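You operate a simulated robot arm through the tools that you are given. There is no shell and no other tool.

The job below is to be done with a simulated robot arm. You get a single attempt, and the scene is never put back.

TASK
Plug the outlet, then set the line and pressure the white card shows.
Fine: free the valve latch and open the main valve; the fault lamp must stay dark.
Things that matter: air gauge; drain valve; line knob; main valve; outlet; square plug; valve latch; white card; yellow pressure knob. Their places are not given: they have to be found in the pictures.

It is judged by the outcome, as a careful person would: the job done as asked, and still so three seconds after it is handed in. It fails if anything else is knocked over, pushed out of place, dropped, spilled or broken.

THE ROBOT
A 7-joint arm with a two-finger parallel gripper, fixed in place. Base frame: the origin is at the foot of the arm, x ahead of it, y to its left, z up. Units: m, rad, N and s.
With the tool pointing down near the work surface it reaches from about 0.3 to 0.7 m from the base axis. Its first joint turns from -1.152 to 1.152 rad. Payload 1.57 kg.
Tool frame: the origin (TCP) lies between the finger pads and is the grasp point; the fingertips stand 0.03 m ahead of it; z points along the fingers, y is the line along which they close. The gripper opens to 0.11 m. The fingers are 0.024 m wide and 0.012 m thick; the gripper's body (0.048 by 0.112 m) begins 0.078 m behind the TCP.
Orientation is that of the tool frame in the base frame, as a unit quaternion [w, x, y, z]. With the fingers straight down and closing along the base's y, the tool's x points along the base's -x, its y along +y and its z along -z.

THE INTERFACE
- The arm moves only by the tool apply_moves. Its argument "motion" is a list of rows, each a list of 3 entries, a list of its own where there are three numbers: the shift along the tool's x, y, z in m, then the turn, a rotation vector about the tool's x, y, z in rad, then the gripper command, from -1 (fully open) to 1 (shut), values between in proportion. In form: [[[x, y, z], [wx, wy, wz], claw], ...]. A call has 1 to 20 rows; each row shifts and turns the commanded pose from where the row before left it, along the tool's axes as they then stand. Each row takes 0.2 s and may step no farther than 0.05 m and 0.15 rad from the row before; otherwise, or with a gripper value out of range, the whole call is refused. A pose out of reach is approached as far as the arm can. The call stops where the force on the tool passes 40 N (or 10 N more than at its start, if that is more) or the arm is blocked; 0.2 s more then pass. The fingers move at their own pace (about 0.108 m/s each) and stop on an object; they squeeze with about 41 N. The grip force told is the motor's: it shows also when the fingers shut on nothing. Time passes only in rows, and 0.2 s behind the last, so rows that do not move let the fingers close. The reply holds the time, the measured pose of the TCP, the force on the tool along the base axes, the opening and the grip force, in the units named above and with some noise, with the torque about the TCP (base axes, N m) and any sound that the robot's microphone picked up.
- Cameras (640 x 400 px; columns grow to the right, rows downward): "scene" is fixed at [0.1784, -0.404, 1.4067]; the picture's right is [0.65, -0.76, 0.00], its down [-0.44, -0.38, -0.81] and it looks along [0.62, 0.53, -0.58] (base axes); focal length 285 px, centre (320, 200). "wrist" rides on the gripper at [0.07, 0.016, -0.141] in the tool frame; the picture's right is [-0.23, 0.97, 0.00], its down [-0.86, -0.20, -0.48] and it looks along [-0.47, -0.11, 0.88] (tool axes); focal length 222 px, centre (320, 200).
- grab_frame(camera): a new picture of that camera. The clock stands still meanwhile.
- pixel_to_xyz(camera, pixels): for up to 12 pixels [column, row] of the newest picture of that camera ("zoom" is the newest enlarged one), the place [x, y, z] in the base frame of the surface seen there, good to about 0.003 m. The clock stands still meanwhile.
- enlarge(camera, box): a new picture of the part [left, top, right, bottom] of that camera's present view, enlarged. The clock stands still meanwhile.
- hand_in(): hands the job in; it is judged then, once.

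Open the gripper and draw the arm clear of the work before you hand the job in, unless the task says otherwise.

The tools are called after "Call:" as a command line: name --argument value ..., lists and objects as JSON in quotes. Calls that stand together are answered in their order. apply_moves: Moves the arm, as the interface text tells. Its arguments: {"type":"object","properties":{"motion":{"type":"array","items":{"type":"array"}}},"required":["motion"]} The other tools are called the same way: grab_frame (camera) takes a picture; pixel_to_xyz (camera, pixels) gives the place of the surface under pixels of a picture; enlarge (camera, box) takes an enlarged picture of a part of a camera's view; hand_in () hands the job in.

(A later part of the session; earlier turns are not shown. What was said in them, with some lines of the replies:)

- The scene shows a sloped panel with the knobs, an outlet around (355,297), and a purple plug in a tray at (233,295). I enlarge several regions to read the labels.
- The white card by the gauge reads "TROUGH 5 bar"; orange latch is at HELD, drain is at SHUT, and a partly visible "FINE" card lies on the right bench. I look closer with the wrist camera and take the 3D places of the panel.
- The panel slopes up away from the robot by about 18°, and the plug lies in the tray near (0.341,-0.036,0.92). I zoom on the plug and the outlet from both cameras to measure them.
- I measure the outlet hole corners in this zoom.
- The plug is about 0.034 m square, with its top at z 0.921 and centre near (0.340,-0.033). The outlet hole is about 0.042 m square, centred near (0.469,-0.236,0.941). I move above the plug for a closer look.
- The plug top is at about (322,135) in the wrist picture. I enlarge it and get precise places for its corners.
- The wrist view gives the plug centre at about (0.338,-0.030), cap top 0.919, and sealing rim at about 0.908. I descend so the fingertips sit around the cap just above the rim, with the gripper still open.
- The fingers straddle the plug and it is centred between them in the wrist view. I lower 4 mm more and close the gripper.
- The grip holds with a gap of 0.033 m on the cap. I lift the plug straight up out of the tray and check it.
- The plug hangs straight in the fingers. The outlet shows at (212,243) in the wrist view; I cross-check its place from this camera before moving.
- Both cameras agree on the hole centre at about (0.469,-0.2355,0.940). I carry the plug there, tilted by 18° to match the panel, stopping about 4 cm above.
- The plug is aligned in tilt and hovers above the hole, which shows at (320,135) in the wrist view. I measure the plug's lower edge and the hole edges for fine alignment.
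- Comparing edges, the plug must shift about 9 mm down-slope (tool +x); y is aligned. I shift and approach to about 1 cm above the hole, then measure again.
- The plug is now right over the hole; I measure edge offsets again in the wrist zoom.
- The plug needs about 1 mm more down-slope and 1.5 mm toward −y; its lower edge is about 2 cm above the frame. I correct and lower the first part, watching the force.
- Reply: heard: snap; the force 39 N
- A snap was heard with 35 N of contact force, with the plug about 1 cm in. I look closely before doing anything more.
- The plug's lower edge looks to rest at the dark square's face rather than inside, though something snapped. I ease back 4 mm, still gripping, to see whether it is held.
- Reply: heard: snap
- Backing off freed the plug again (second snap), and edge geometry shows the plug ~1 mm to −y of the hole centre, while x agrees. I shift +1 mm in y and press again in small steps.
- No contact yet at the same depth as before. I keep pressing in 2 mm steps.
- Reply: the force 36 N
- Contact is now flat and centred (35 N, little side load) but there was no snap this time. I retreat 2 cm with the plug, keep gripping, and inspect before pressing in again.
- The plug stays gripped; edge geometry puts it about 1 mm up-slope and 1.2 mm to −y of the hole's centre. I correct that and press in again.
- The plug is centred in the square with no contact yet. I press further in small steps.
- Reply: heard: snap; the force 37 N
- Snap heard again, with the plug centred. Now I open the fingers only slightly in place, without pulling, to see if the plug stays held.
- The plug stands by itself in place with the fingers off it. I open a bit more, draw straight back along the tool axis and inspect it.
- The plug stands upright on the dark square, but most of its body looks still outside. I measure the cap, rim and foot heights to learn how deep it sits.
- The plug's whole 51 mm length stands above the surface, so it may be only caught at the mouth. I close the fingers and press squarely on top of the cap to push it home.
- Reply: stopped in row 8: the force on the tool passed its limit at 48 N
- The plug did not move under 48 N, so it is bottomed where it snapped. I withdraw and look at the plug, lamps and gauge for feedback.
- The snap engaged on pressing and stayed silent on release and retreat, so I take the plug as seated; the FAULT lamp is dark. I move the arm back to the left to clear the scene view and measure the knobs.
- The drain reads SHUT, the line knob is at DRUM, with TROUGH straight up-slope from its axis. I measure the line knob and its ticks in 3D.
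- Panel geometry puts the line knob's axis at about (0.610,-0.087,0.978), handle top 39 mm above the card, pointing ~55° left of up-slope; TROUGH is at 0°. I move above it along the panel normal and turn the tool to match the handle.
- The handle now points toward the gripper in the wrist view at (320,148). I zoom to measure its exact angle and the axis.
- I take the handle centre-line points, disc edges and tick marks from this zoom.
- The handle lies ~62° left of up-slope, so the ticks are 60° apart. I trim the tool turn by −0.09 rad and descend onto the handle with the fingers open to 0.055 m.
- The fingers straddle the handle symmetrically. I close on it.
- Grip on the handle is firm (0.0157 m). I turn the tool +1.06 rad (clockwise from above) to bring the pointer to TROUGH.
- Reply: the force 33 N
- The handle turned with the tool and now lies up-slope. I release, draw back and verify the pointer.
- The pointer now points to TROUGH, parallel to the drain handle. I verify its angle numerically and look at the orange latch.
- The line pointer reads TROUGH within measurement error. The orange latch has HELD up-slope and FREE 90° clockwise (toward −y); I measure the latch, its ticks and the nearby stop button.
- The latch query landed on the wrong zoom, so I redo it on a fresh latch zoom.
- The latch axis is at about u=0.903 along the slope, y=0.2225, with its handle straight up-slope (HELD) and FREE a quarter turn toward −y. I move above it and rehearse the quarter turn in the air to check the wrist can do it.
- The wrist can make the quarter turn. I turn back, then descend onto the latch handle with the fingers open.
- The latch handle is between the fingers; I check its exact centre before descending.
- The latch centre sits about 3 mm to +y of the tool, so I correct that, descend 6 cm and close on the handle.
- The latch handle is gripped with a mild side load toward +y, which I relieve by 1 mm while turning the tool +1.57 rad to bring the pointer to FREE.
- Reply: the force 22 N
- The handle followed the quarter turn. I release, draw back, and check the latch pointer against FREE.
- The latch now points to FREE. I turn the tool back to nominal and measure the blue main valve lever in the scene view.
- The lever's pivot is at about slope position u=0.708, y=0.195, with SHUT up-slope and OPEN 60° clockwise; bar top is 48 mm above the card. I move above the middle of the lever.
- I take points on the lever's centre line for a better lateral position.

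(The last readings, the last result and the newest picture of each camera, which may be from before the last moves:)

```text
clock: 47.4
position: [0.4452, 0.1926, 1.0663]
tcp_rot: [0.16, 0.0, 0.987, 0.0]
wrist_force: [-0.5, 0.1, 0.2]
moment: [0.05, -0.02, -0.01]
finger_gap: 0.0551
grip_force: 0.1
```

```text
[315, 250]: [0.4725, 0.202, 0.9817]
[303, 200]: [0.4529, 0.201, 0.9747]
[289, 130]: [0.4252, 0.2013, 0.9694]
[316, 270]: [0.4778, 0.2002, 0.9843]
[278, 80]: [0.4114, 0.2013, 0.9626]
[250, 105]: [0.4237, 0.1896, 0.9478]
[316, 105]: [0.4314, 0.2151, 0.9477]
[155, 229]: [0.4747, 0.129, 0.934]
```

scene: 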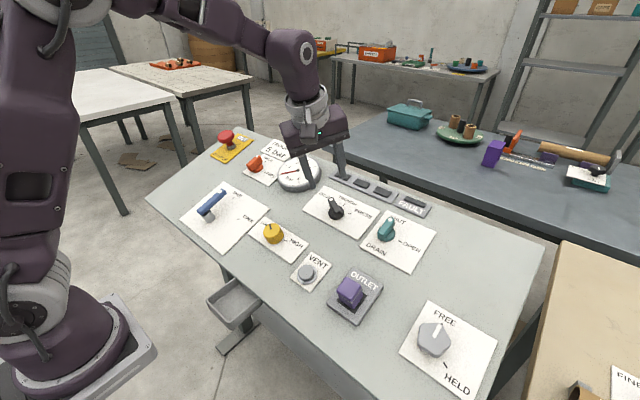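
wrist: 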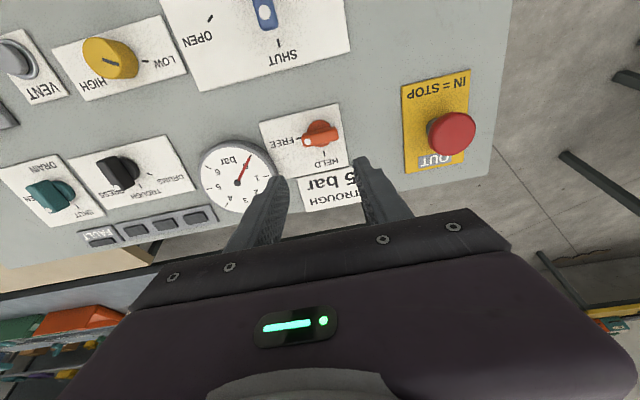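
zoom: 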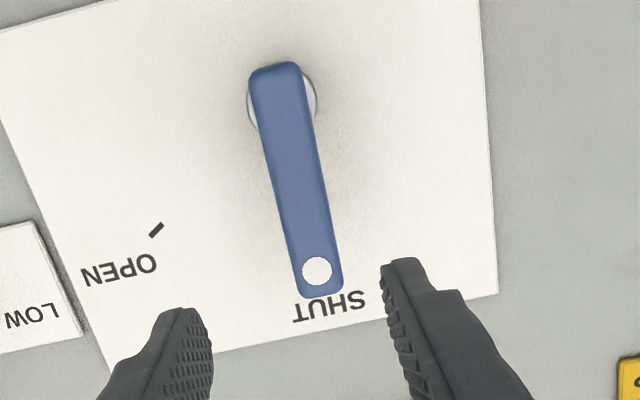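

The lever centre lies about 4–5 mm toward +y of the tool; I correct, descend about 8 cm so the fingers straddle the bar, and close.

Call:
apply_moves --motion '[[[0, 0.0045, 0.02], [0, 0, 0], 0], [[0, 0, 0.03], [0, 0, 0], 0], [[0, 0, 0.02], [0, 0, 0], 0], [[0, 0, 0.009], [0, 0, 0], 0], [[0, 0, 0], [0, 0, 0], 0.4], [[0, 0, 0], [0, 0, 0], 1], [[0, 0, 0], [0, 0, 0], 1], [[0, 0, 0], [0, 0, 0], 1]]'

Call:
enlarge --camera "wrist" --box '[240, 60, 420, 210]'

Call:
enlarge --camera "scene" --box '[165, 135, 285, 255]'

```text
clock: 49.2
position: [0.4664, 0.2006, 0.9932]
tcp_rot: [0.159, -0.001, 0.987, 0.001]
wrist_force: [2.1, 16.8, -10.5]
moment: [0.32, -0.24, -0.82]
finger_gap: 0.0197
grip_force: 34.0
```

```text
2.67 times, centred on (330, 135) of wrist
```

zoom: 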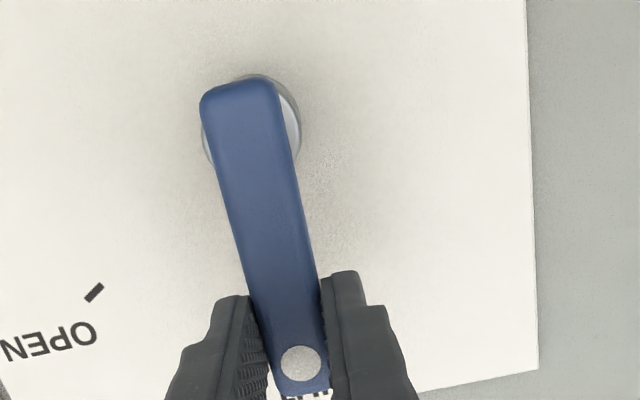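

```text
3.33 times, centred on (225, 195) of scene
```

zoom: 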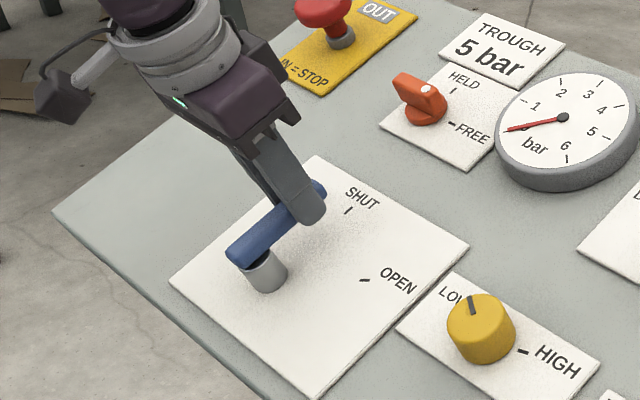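

The lever is gripped at 0.020 m. I begin swinging it along its arc toward OPEN, first part only, checking the force.

Call:
apply_moves --motion '[[[0.0004, -0.006, 0], [0, 0, 0.1309], 1], [[0.0004, -0.006, 0], [0, 0, 0.1309], 1], [[0.0004, -0.006, 0], [0, 0, 0.1309], 1], [[0, 0, 0], [0, 0, 0], 1]]'

Call:
enlarge --camera "scene" --box '[165, 135, 285, 255]'

Call:
enlarge --camera "scene" --box '[325, 155, 445, 225]'

```text
clock: 50.2
position: [0.4639, 0.1806, 0.992]
tcp_rot: [0.155, 0.193, 0.968, 0.029]
wrist_force: [-17.2, -0.4, 24.6]
moment: [0.05, 0.17, 0.13]
finger_gap: 0.0202
grip_force: 34.0
```

```text
3.33 times, centred on (225, 195) of scene
```

zoom: 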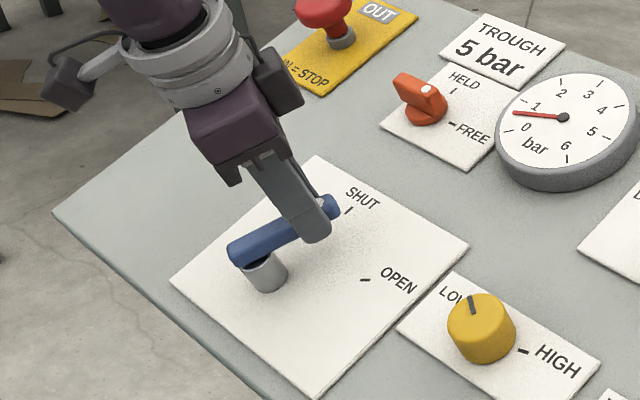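

```text
5.33 times, centred on (385, 190) of scene
```

zoom: 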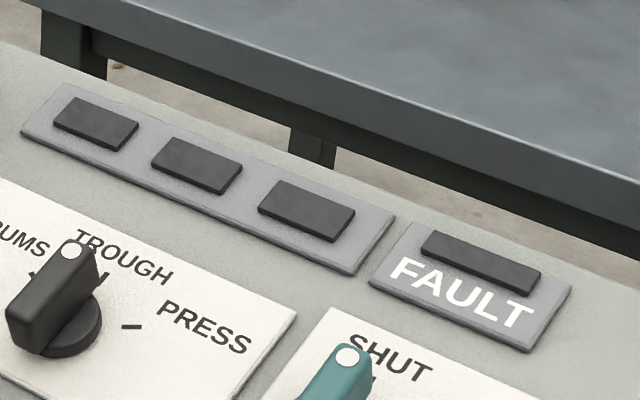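

The gauge is rising (about 0.5 bar) and FAULT stays dark. There is an upward force of ~29 N, so I ease off 2 mm along the tool axis while continuing the arc to OPEN.

Call:
apply_moves --motion '[[[0.0004, -0.006, -0.002], [0, 0, 0.1309], 1], [[0.0004, -0.006, 0], [0, 0, 0.1309], 1], [[0.0004, -0.006, 0], [0, 0, 0.1309], 1], [[0.0004, -0.006, 0], [0, 0, 0.1309], 1], [[0.0004, -0.006, 0], [0, 0, 0.1309], 1], [[0, 0, 0], [0, 0, 0], 1]]'

Call:
enlarge --camera "scene" --box '[165, 135, 325, 255]'

Call:
enlarge --camera "scene" --box '[325, 155, 445, 225]'

```text
clock: 51.6
position: [0.4454, 0.1578, 0.9873]
tcp_rot: [0.137, 0.494, 0.855, 0.077]
wrist_force: [-0.8, -20.5, -30.2]
moment: [-0.85, 0.08, 0.76]
finger_gap: 0.0217
grip_force: 34.8
```

```text
3.33 times, centred on (245, 195) of scene
```

zoom: 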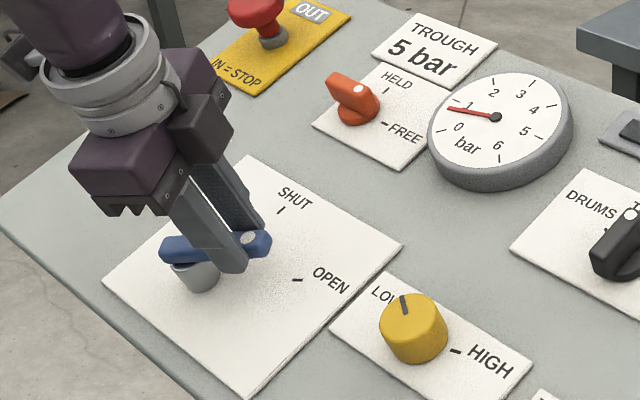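

```text
5.33 times, centred on (385, 190) of scene
```

zoom: 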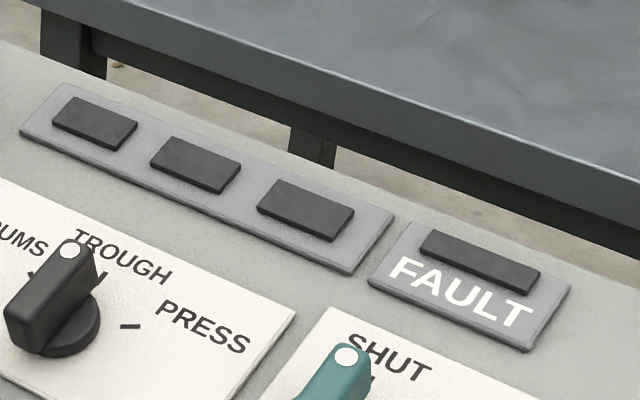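

The lever looks parallel to the OPEN tick direction, the gauge shows about 0.8 bar, and FAULT is dark. I release, draw back and verify.

Call:
apply_moves --motion '[[[0, 0, 0], [0, 0, 0], 0.4], [[0, 0, 0], [0, 0, 0], 0], [[0, 0, -0.03], [0, 0, 0], 0], [[0, 0, -0.04], [0, 0, 0], 0], [[0, 0, -0.04], [0, 0, 0], 0], [[0, 0, 0], [0, 0, 0], 0]]'

Call:
enlarge --camera "scene" --box '[165, 135, 325, 255]'

Call:
pixel_to_xyz --camera "zoom" --pixels '[[250, 238], [170, 247], [210, 242], [297, 280]]'

Call:
grab_frame --camera "wrist"

```text
clock: 53.0
position: [0.413, 0.1571, 1.0976]
tcp_rot: [0.138, 0.492, 0.856, 0.079]
wrist_force: [0.6, 0.2, 0.1]
moment: [-0.04, 0.0, 0.03]
finger_gap: 0.0547
grip_force: 0.1
```

```text
3.33 times, centred on (245, 195) of scene
```

zoom: 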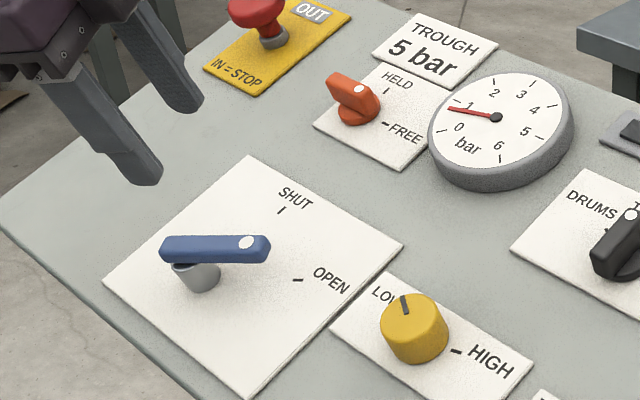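

```text
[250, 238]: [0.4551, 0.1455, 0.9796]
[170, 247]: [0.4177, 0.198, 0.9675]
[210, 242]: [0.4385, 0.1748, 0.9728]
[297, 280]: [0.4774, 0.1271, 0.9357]
```

```text
taken
```

wrist: 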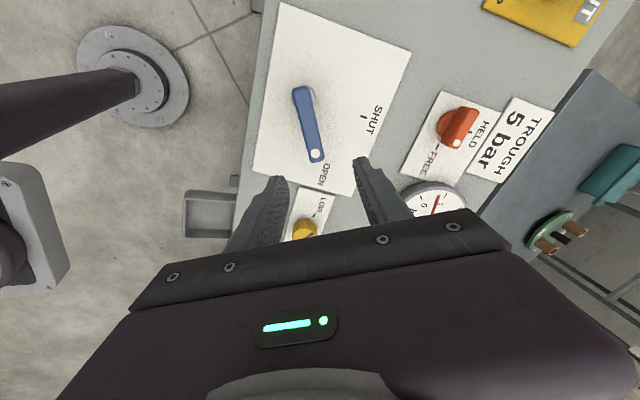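

By the numbers the lever is about 59° from SHUT. I check it in the wrist zoom against the OPEN tick.

Call:
enlarge --camera "wrist" --box '[250, 60, 400, 200]'

Call:
pixel_to_xyz --camera "zoom" --pixels '[[282, 272], [240, 100], [262, 185], [235, 90]]'

Call:
enlarge --camera "scene" --box '[270, 150, 330, 200]'

```text
2.86 times, centred on (325, 130) of wrist
```

zoom: 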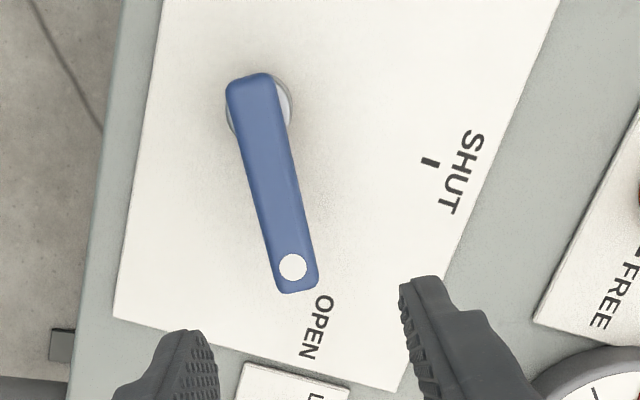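

```text
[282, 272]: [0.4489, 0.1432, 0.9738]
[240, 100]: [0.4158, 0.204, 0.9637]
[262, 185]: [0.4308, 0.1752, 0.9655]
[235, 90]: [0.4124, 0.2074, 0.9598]
```

```text
8.00 times, centred on (300, 175) of scene
```

zoom: 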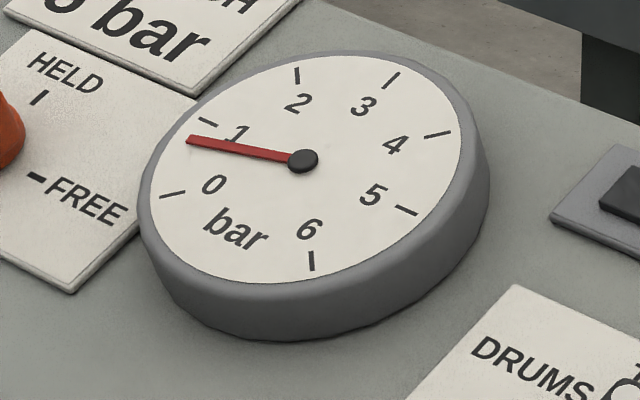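

The lever is on OPEN and the gauge sits near 0.75 bar with FAULT dark. Next I measure the yellow pressure knob.

Call:
enlarge --camera "scene" --box '[245, 210, 315, 270]'

Call:
pixel_to_xyz --camera "zoom" --pixels '[[250, 170], [235, 150], [262, 195], [300, 180], [195, 190], [240, 245], [360, 225], [120, 140], [230, 120], [290, 150], [210, 110], [245, 135]]'

Call:
grab_frame --camera "scene"

```text
6.67 times, centred on (280, 240) of scene
```

zoom: 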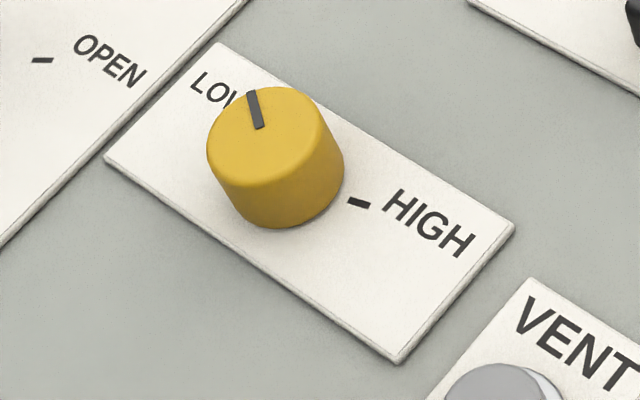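

```text
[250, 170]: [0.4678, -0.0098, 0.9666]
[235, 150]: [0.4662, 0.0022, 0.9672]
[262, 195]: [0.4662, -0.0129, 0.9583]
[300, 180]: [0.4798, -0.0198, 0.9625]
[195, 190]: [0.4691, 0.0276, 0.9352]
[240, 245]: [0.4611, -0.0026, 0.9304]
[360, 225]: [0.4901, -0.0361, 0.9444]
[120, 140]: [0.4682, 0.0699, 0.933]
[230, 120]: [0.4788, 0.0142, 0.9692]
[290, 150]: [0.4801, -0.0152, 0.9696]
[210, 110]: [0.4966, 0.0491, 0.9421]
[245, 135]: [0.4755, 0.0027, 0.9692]
```

```text
taken
```

scene: 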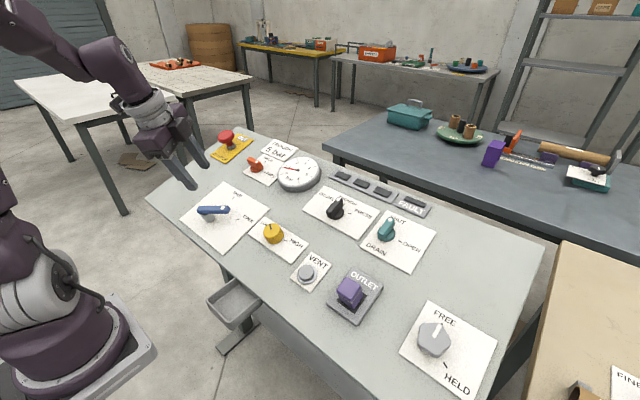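

I take the indicator mark, knob top edges and the HIGH tick from the same zoom region.

Call:
enlarge --camera "scene" --box '[245, 210, 315, 270]'

Call:
pixel_to_xyz --camera "zoom" --pixels '[[252, 97], [261, 125], [212, 145], [318, 125], [260, 183], [280, 90], [358, 203], [108, 156], [218, 45], [398, 360], [512, 225], [265, 137]]'

```text
6.67 times, centred on (280, 240) of scene
```

zoom: 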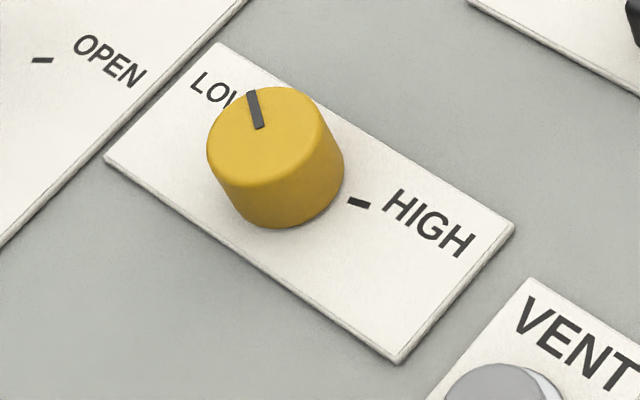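

```text
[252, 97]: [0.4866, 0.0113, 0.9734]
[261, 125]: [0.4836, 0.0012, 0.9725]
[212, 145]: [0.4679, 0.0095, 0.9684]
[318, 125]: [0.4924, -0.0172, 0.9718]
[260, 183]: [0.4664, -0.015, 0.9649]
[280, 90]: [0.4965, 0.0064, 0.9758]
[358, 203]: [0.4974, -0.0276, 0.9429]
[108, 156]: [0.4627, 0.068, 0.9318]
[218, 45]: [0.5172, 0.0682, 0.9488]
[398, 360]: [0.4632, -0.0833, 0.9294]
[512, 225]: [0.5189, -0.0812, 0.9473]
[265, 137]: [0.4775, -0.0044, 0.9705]
```

The pressure knob's centre is at slope position u≈0.759, y≈−0.004, top 32 mm above its card, mark at LOW (about 67° left of up-slope), HIGH about 73° right. I turn the tool to −0.9 rad and move above the knob so I have about 2 rad of clockwise travel.

Call:
apply_moves --motion '[[[0, 0, 0], [0, 0, -0.1497], 0], [[0, 0, 0], [0, 0, -0.1497], 0], [[0, 0, 0], [0, 0, -0.1497], 0], [[0, 0, 0], [0, 0, -0.1497], 0], [[0, 0, 0], [0, 0, -0.1497], 0], [[0, 0, 0], [0, 0, -0.1497], 0], [[0, 0, 0], [0, 0, -0.1497], 0], [[0, 0, 0], [0, 0, -0.1497], 0], [[0, 0, 0], [0, 0, -0.1497], 0], [[0, 0, 0], [0, 0, -0.1497], 0], [[0, 0, 0], [0, 0, -0.1497], 0], [[0, 0, 0], [0, 0, -0.1497], 0], [[0, 0, 0], [0, 0, -0.1497], 0], [[0.0276, -0.0302, 0.0079], [0, 0, 0], -0.1], [[0.0276, -0.0302, 0.0079], [0, 0, 0], -0.1], [[0.0276, -0.0302, 0.0079], [0, 0, 0], -0.1], [[0.0276, -0.0302, 0.0079], [0, 0, 0], -0.1], [[0, 0, 0], [0, 0, 0], -0.1]]'

Call:
grab_frame --camera "wrist"

Call:
enlarge --camera "wrist" --box '[250, 60, 410, 200]'

Call:
enlarge --camera "scene" --box '[270, 150, 330, 200]'

```text
clock: 56.8
position: [0.4471, -0.0009, 1.0676]
tcp_rot: [0.142, -0.43, 0.889, -0.069]
wrist_force: [0.2, -0.3, 0.0]
moment: [0.01, -0.02, 0.01]
finger_gap: 0.0604
grip_force: 0.1
```

```text
taken
```

wrist: 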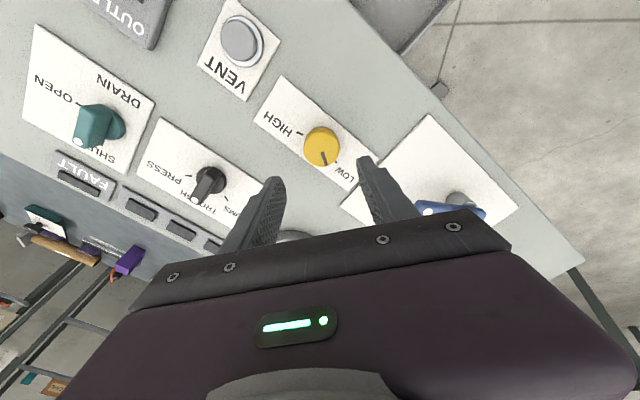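

```text
2.86 times, centred on (330, 130) of wrist
```

zoom: 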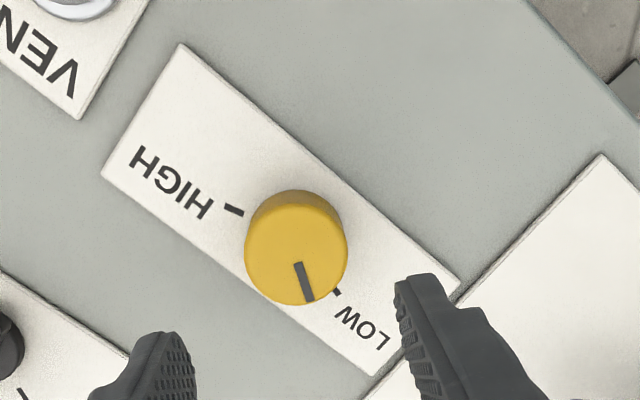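

```text
8.00 times, centred on (300, 175) of scene
```

zoom: 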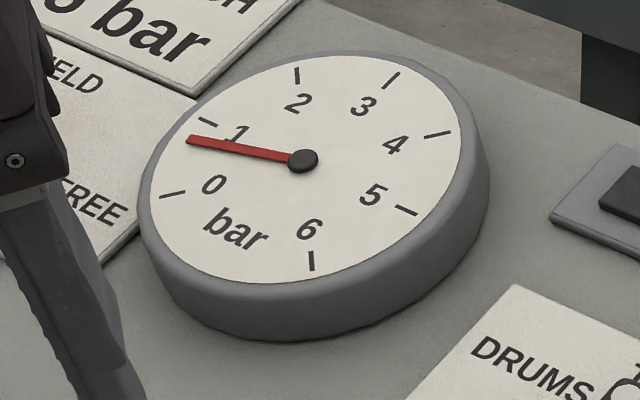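

The LOW tick shows at (337,292) in the zoom; the mark is already slightly past it, matching 0.75 bar. I measure knob centre and ticks from here.

Call:
enlarge --camera "wrist" --box '[250, 60, 410, 200]'

Call:
pixel_to_xyz --camera "zoom" --pixels '[[337, 292], [234, 210], [296, 252], [248, 250], [345, 250], [296, 210], [297, 300], [309, 295], [299, 268]]'

```text
2.86 times, centred on (330, 130) of wrist
```

zoom: 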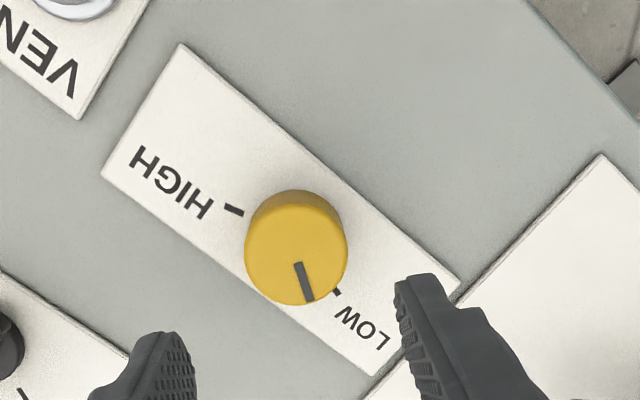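

```text
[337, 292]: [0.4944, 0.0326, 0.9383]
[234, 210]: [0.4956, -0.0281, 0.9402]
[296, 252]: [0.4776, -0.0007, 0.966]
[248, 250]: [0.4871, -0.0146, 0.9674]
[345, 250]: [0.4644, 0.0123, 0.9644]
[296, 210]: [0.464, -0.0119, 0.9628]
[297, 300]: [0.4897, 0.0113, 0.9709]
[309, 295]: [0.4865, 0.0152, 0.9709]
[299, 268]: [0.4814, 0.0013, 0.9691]
```

Averaging both cameras the knob centre is (u 0.756, y −0.002), almost right under the tool. I descend 9 cm with the fingers open at 0.06 m and close on the knob.

Call:
apply_moves --motion '[[[0.0014, 0, 0.03], [0, 0, 0], -0.1], [[0, 0, 0.03], [0, 0, 0], -0.1], [[0, 0, 0.02], [0, 0, 0], -0.1], [[0, 0, 0.012], [0, 0, 0], -0.1], [[0, 0, 0], [0, 0, 0], 0.3], [[0, 0, 0], [0, 0, 0], 1], [[0, 0, 0], [0, 0, 0], 1]]'

Call:
enlarge --camera "wrist" --box '[250, 80, 390, 210]'

Call:
enlarge --camera "scene" --box '[220, 140, 340, 260]'

```text
clock: 58.4
position: [0.4739, 0.0001, 0.9816]
tcp_rot: [0.142, -0.43, 0.889, -0.069]
wrist_force: [-4.3, 5.1, -6.6]
moment: [0.67, -0.01, 0.23]
finger_gap: 0.0412
grip_force: 44.8
```

```text
3.08 times, centred on (320, 145) of wrist
```

zoom: 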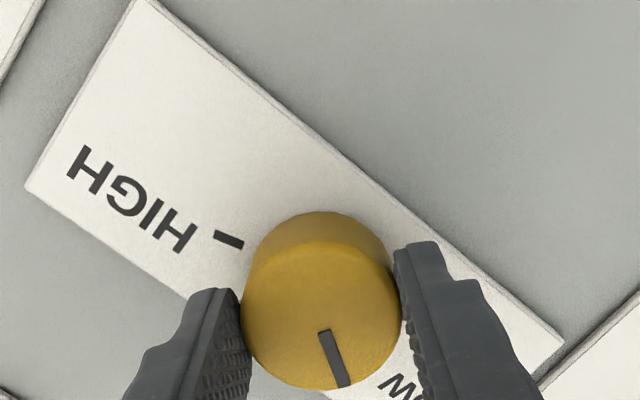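

```text
3.33 times, centred on (280, 200) of scene
```

zoom: 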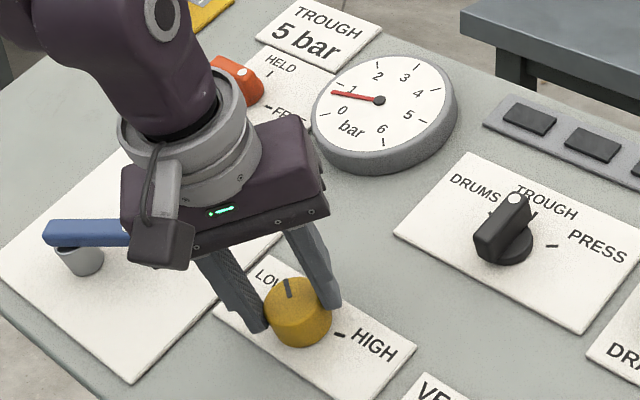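

The knob is gripped (0.041 m) and the gauge is visible. I turn clockwise 0.5 rad and read the gauge.

Call:
apply_moves --motion '[[[0, 0, 0], [0, 0, 0.125], 1], [[0, 0, 0], [0, 0, 0.125], 1], [[0, 0, 0], [0, 0, 0.125], 1], [[0, 0, 0], [0, 0, 0.125], 1], [[0, 0, 0], [0, 0, 0], 1]]'

Call:
enlarge --camera "scene" --box '[270, 150, 330, 200]'

Call:
enlarge --camera "scene" --box '[220, 140, 340, 260]'

Call:
enlarge --camera "wrist" --box '[250, 80, 390, 210]'

```text
clock: 59.4
position: [0.4724, 0.0004, 0.9824]
tcp_rot: [0.153, -0.214, 0.964, -0.033]
wrist_force: [0.1, 5.3, -0.5]
moment: [-0.16, 0.02, -0.05]
finger_gap: 0.0414
grip_force: 45.1
stopped in row 4: the force on the tool passed its limit at 43 N (the readings are from after the stop); the commanded pose is now the measured one
```

```text
8.00 times, centred on (300, 175) of scene
```

zoom: 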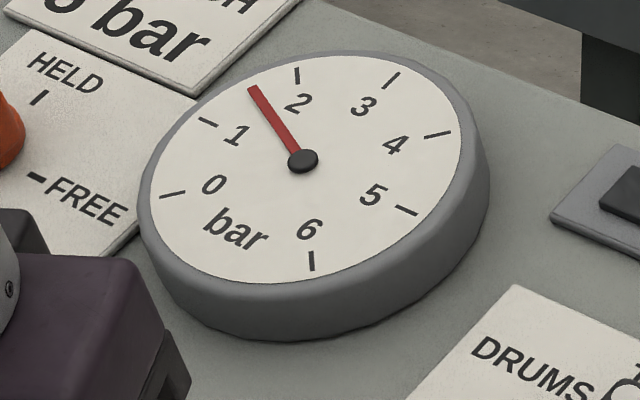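

```text
3.33 times, centred on (280, 200) of scene
```

zoom: 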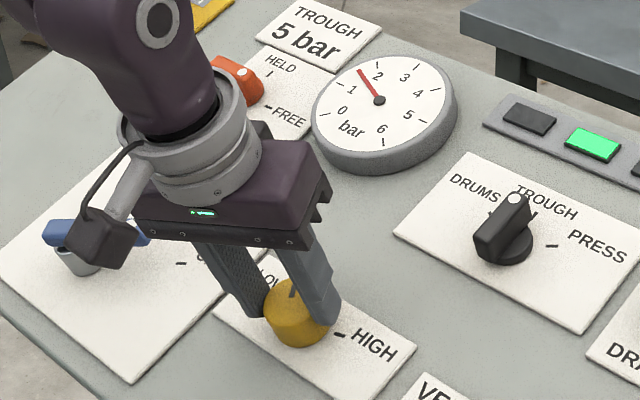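

```text
3.08 times, centred on (320, 145) of wrist
```

zoom: 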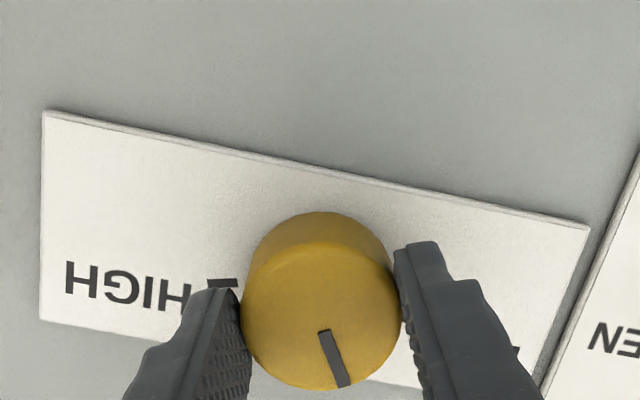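

The gauge rose to about 1.6 bar and the middle (TROUGH) lamp is green; the stop came from a side load that has now relaxed. I check the FAULT lamp and let the gauge settle.

Call:
apply_moves --motion '[[[0, 0, 0], [0, 0, 0], 1], [[0, 0, 0], [0, 0, 0], 1]]'

Call:
enlarge --camera "scene" --box '[270, 150, 330, 200]'

Call:
enlarge --camera "scene" --box '[325, 155, 445, 225]'

```text
clock: 60.0
position: [0.4719, 0.0001, 0.981]
tcp_rot: [0.152, -0.213, 0.965, -0.033]
wrist_force: [-0.9, 11.5, -1.3]
moment: [0.07, -0.11, 0.03]
finger_gap: 0.0412
grip_force: 45.1
```

```text
8.00 times, centred on (300, 175) of scene
```

zoom: 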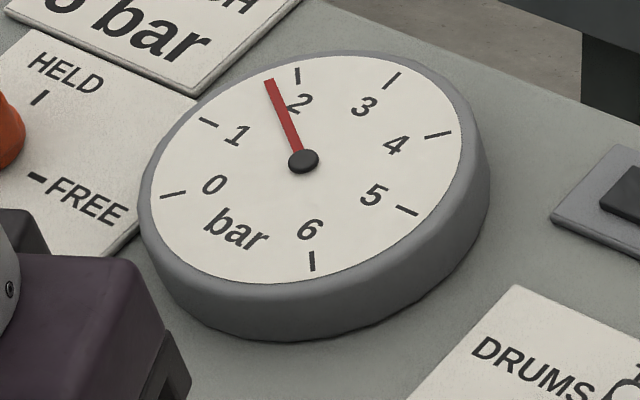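

```text
5.33 times, centred on (385, 190) of scene
```

zoom: 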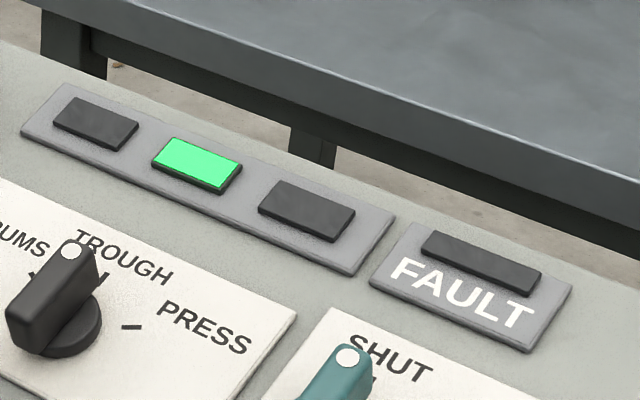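

FAULT is dark and the gauge settles near 1.8 bar, so the knob gives roughly 2.2 bar/rad. I relieve the side load slightly and turn another 0.48 rad.

Call:
apply_moves --motion '[[[-0.0004, 0.0009, 0], [0, 0, 0.12], 1], [[0, 0, 0], [0, 0, 0.12], 1], [[0, 0, 0], [0, 0, 0.12], 1], [[0, 0, 0], [0, 0, 0.12], 1], [[0, 0, 0], [0, 0, 0], 1], [[0, 0, 0], [0, 0, 0], 1]]'

Call:
enlarge --camera "scene" --box '[270, 150, 330, 200]'

Call:
enlarge --camera "scene" --box '[325, 155, 445, 225]'

```text
clock: 61.4
position: [0.4727, -0.0005, 0.9817]
tcp_rot: [0.156, 0.023, 0.987, 0.004]
wrist_force: [-14.4, 10.9, 4.9]
moment: [0.07, 1.14, 0.02]
finger_gap: 0.0411
grip_force: 44.6
```

```text
8.00 times, centred on (300, 175) of scene
```

zoom: 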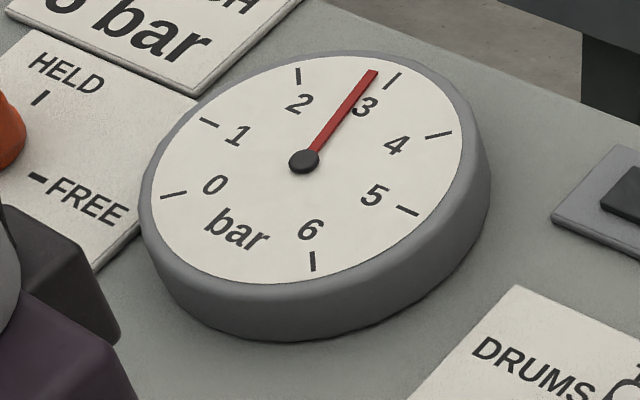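

```text
5.33 times, centred on (385, 190) of scene
```

zoom: 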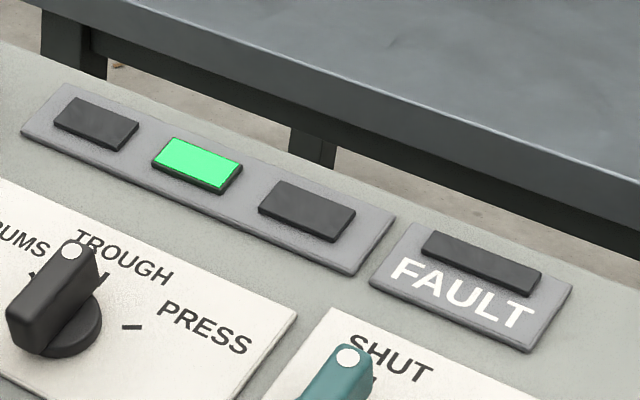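

About 2.8 bar now, FAULT dark. I relieve the side load by about 1 mm and turn another 0.72 rad.

Call:
apply_moves --motion '[[[0.001, 0.0008, 0], [0, 0, 0.12], 1], [[0, 0, 0], [0, 0, 0.12], 1], [[0, 0, 0], [0, 0, 0.12], 1], [[0, 0, 0], [0, 0, 0.12], 1], [[0, 0, 0], [0, 0, 0.12], 1], [[0, 0, 0], [0, 0, 0.12], 1], [[0, 0, 0], [0, 0, 0], 1], [[0, 0, 0], [0, 0, 0], 1], [[0, 0, 0], [0, 0, 0], 1]]'

Call:
enlarge --camera "scene" --box '[270, 150, 330, 200]'

Call:
enlarge --camera "scene" --box '[325, 155, 445, 225]'

```text
clock: 63.4
position: [0.4729, 0.0002, 0.981]
tcp_rot: [0.148, 0.369, 0.916, 0.06]
wrist_force: [7.0, 13.2, 32.3]
moment: [0.42, -0.27, 0.16]
finger_gap: 0.0411
grip_force: 45.3
```

```text
8.00 times, centred on (300, 175) of scene
```

zoom: 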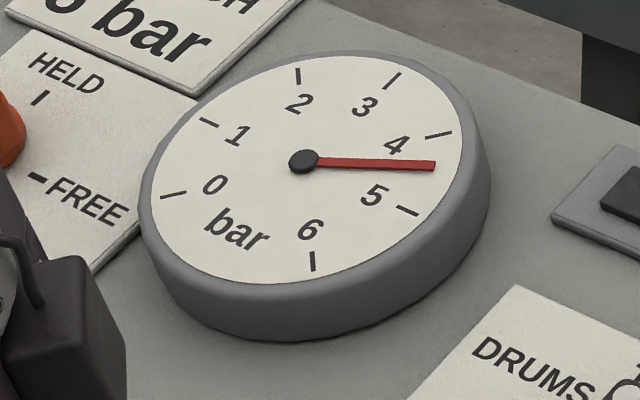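

```text
5.33 times, centred on (385, 190) of scene
```

zoom: 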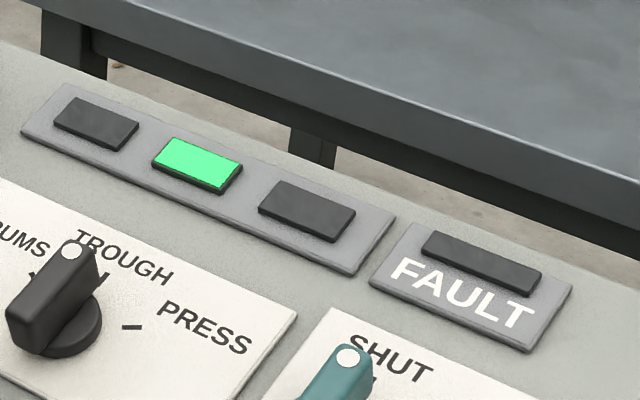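

By tick interpolation the gauge reads about 4.46 bar. I wait briefly to see whether it is still settling, easing off the axial load by 1 mm.

Call:
apply_moves --motion '[[[0, 0, -0.001], [0, 0, 0], 1], [[0, 0, 0], [0, 0, 0], 1], [[0, 0, 0], [0, 0, 0], 1], [[0, 0, 0], [0, 0, 0], 1], [[0, 0, 0], [0, 0, 0], 1]]'

Call:
enlarge --camera "scene" --box '[270, 150, 330, 200]'

```text
clock: 64.6
position: [0.473, 0.0002, 0.9814]
tcp_rot: [0.146, 0.368, 0.916, 0.06]
wrist_force: [24.9, 12.6, 2.1]
moment: [-0.21, -0.7, -0.09]
finger_gap: 0.0413
grip_force: 44.7
```

```text
8.00 times, centred on (300, 175) of scene
```

zoom: 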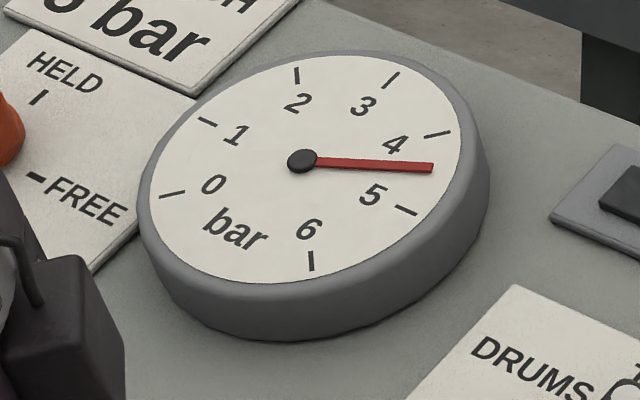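

It holds at 4.5 bar. I relieve the side load a little and turn another 0.21 rad, then let it settle.

Call:
apply_moves --motion '[[[-0.0004, 0.0012, 0], [0, 0, 0.07], 1], [[0, 0, 0], [0, 0, 0.07], 1], [[0, 0, 0], [0, 0, 0.07], 1], [[0, 0, 0], [0, 0, 0], 1], [[0, 0, 0], [0, 0, 0], 1], [[0, 0, 0], [0, 0, 0], 1], [[0, 0, 0], [0, 0, 0], 1], [[0, 0, 0], [0, 0, 0], 1]]'

Call:
enlarge --camera "scene" --box '[270, 150, 330, 200]'

Call:
enlarge --camera "scene" --box '[325, 155, 445, 225]'

```text
clock: 66.4
position: [0.4725, 0.0016, 0.9816]
tcp_rot: [0.136, 0.463, 0.873, 0.073]
wrist_force: [13.8, -3.1, -35.3]
moment: [0.16, -0.2, 0.02]
finger_gap: 0.0411
grip_force: 45.3
```

```text
8.00 times, centred on (300, 175) of scene
```

zoom: 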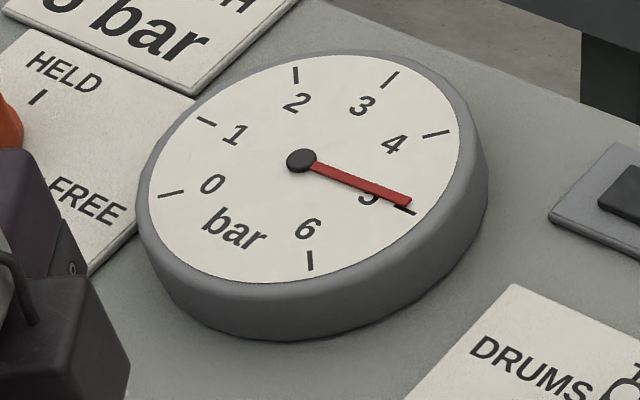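

```text
5.33 times, centred on (385, 190) of scene
```

zoom: 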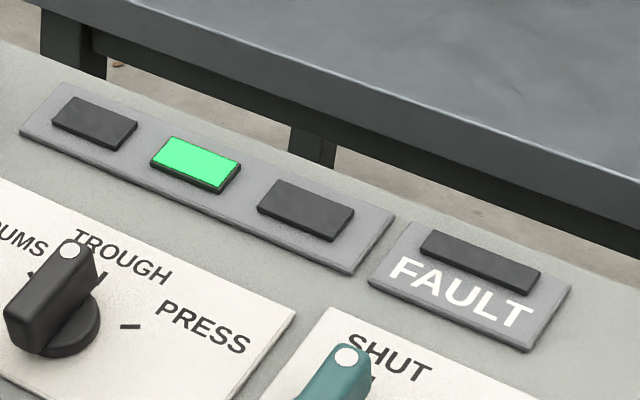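

The needle is practically on 5 (about 4.95), FAULT dark, TROUGH lamp green. I release the knob gently, draw back and check that it holds.

Call:
apply_moves --motion '[[[0, 0, 0], [0, 0, 0], 0.2], [[0, 0, 0], [0, 0, 0], -0.1], [[0, 0, -0.02], [0, 0, 0], -0.1], [[0, 0, -0.03], [0, 0, 0], -0.1], [[0, 0, -0.04], [0, 0, 0], -0.1], [[0, 0, 0], [0, 0, 0], -0.1], [[0, 0, 0], [0, 0, 0], -0.1]]'

Call:
enlarge --camera "scene" --box '[270, 150, 330, 200]'

Call:
grab_frame --camera "scene"

Call:
enlarge --camera "scene" --box '[320, 150, 450, 330]'

```text
clock: 68.0
position: [0.4442, 0.0005, 1.0679]
tcp_rot: [0.138, 0.464, 0.872, 0.074]
wrist_force: [0.0, 0.2, -0.6]
moment: [0.02, 0.01, 0.03]
finger_gap: 0.0608
grip_force: 0.1
```

```text
8.00 times, centred on (300, 175) of scene
```

zoom: 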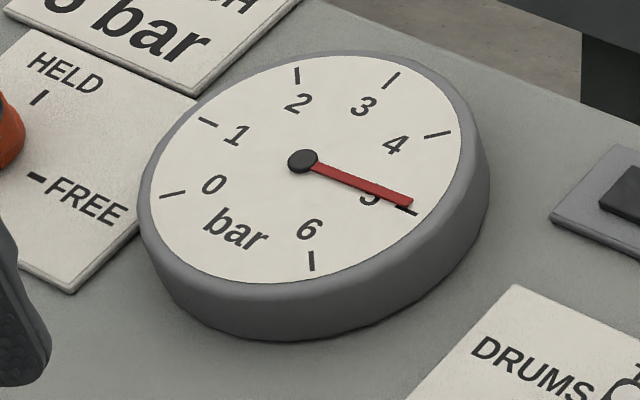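

```text
taken
```

scene: 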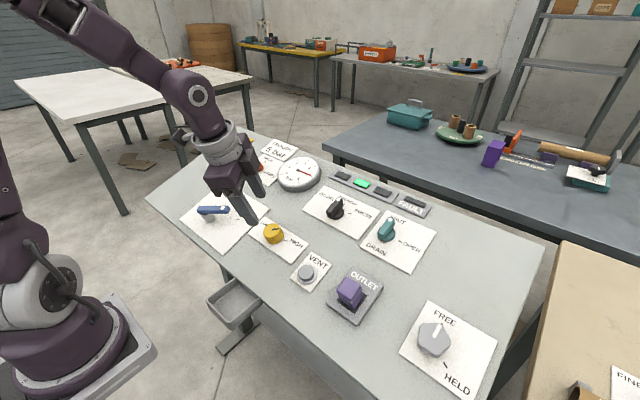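

```text
2.22 times, centred on (385, 240) of scene
```

zoom: 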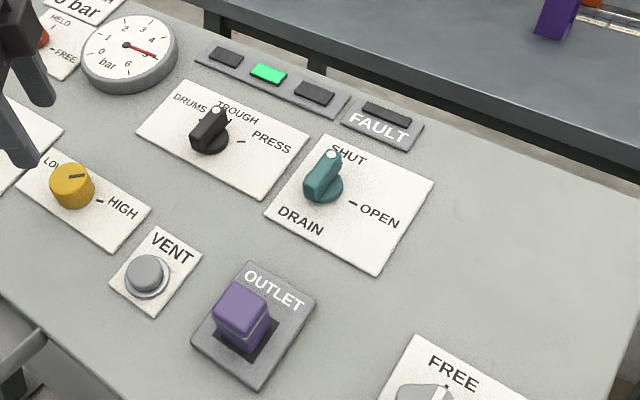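

The gauge holds at 5 bar within reading error, TROUGH lamp green, FAULT dark, plug in place. I open the gripper fully and draw the arm up and clear, then do a final check.

Call:
apply_moves --motion '[[[0, 0, -0.04], [0, 0, 0], -0.5], [[0, 0, -0.04], [0, 0, 0], -1], [[0, 0, -0.04], [0, 0, 0], -1], [[0, 0, -0.04], [0, 0, 0], -1], [[0, 0, 0], [0, 0, 0], -1], [[0, 0, 0], [0, 0, 0], -1], [[0, 0, 0], [0, 0, 0], -1], [[0, 0, 0], [0, 0, 0], -1]]'

Call:
grab_frame --camera "scene"

Call:
enlarge --camera "scene" --box '[180, 120, 340, 260]'

Call:
enlarge --camera "scene" --box '[270, 150, 330, 200]'

Call:
enlarge --camera "scene" --box '[325, 155, 445, 225]'

```text
clock: 69.8
position: [0.3968, 0.0004, 1.221]
tcp_rot: [0.138, 0.462, 0.873, 0.074]
wrist_force: [0.6, 0.2, -0.9]
moment: [0.06, 0.01, -0.01]
finger_gap: 0.1098
grip_force: 0.0
```

```text
taken
```

scene: 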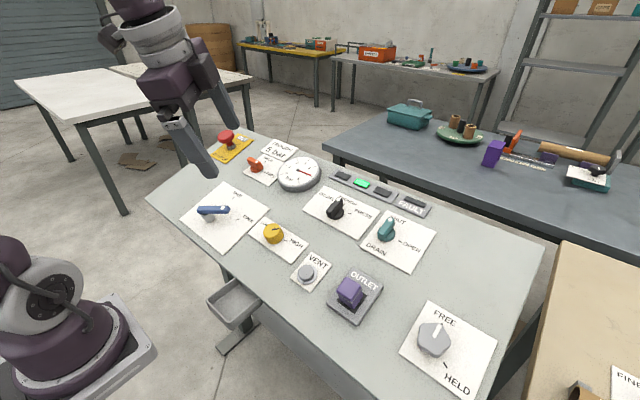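

```text
2.86 times, centred on (260, 190) of scene
```

zoom: 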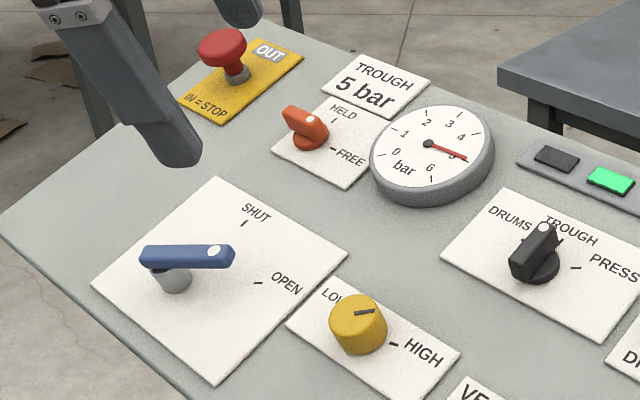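

```text
8.00 times, centred on (300, 175) of scene
```

zoom: 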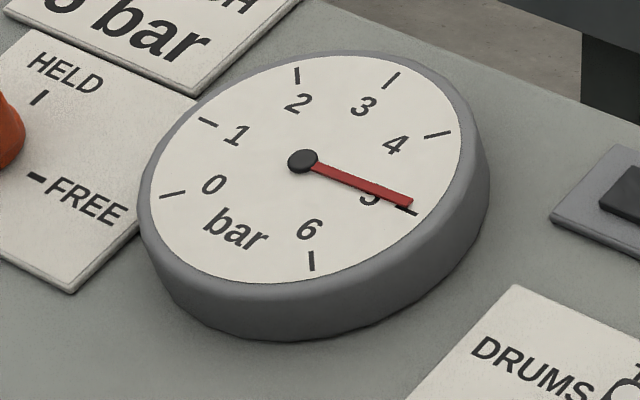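

```text
5.33 times, centred on (385, 190) of scene
```

zoom: 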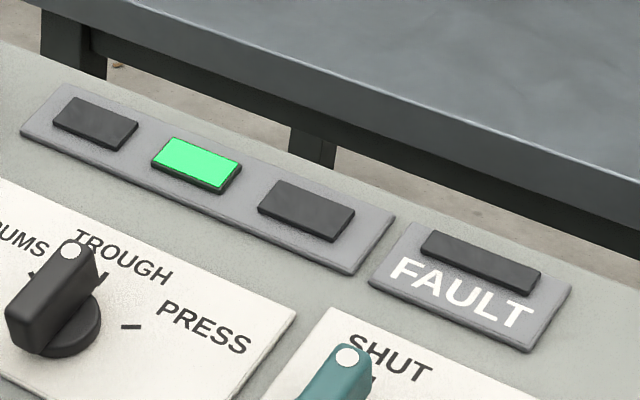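

The final pictures show the plug in the outlet and the line at TROUGH with its lamp green. The latch is FREE, the main valve OPEN, and the drain SHUT. The gauge sits steadily on 5 bar, the FAULT lamp is dark, and the arm is clear with the gripper open, so I hand in.

Call:
hand_in

```text
The job is handed in.
```

I plugged the outlet, set the line to TROUGH and brought the pressure up to 5 bar, as the white card shows. The fault lamp was dark every time I checked it. The job is handed in, but I haven't seen the judgement.

- **Outlet:** the square plug snapped in on the third press. My first press also snapped in, but I pulled it loose while checking it, and the second didn't catch. The plug's body stands above the outlet face rather than sinking into it, so I'm relying on the snap and the steady pressure as signs that it is seated.
- **Line:** the knob is at TROUGH and the green lamp for that line is lit.
- **Valves:** I freed the valve latch and opened the main valve. The drain valve was already shut, and I left it that way.
- **Pressure:** the gauge reads about 4.95 bar by my measurement and stayed there after I let go of the knob.

Nothing else on the panel was moved. The gripper is open and the arm is clear of the work.
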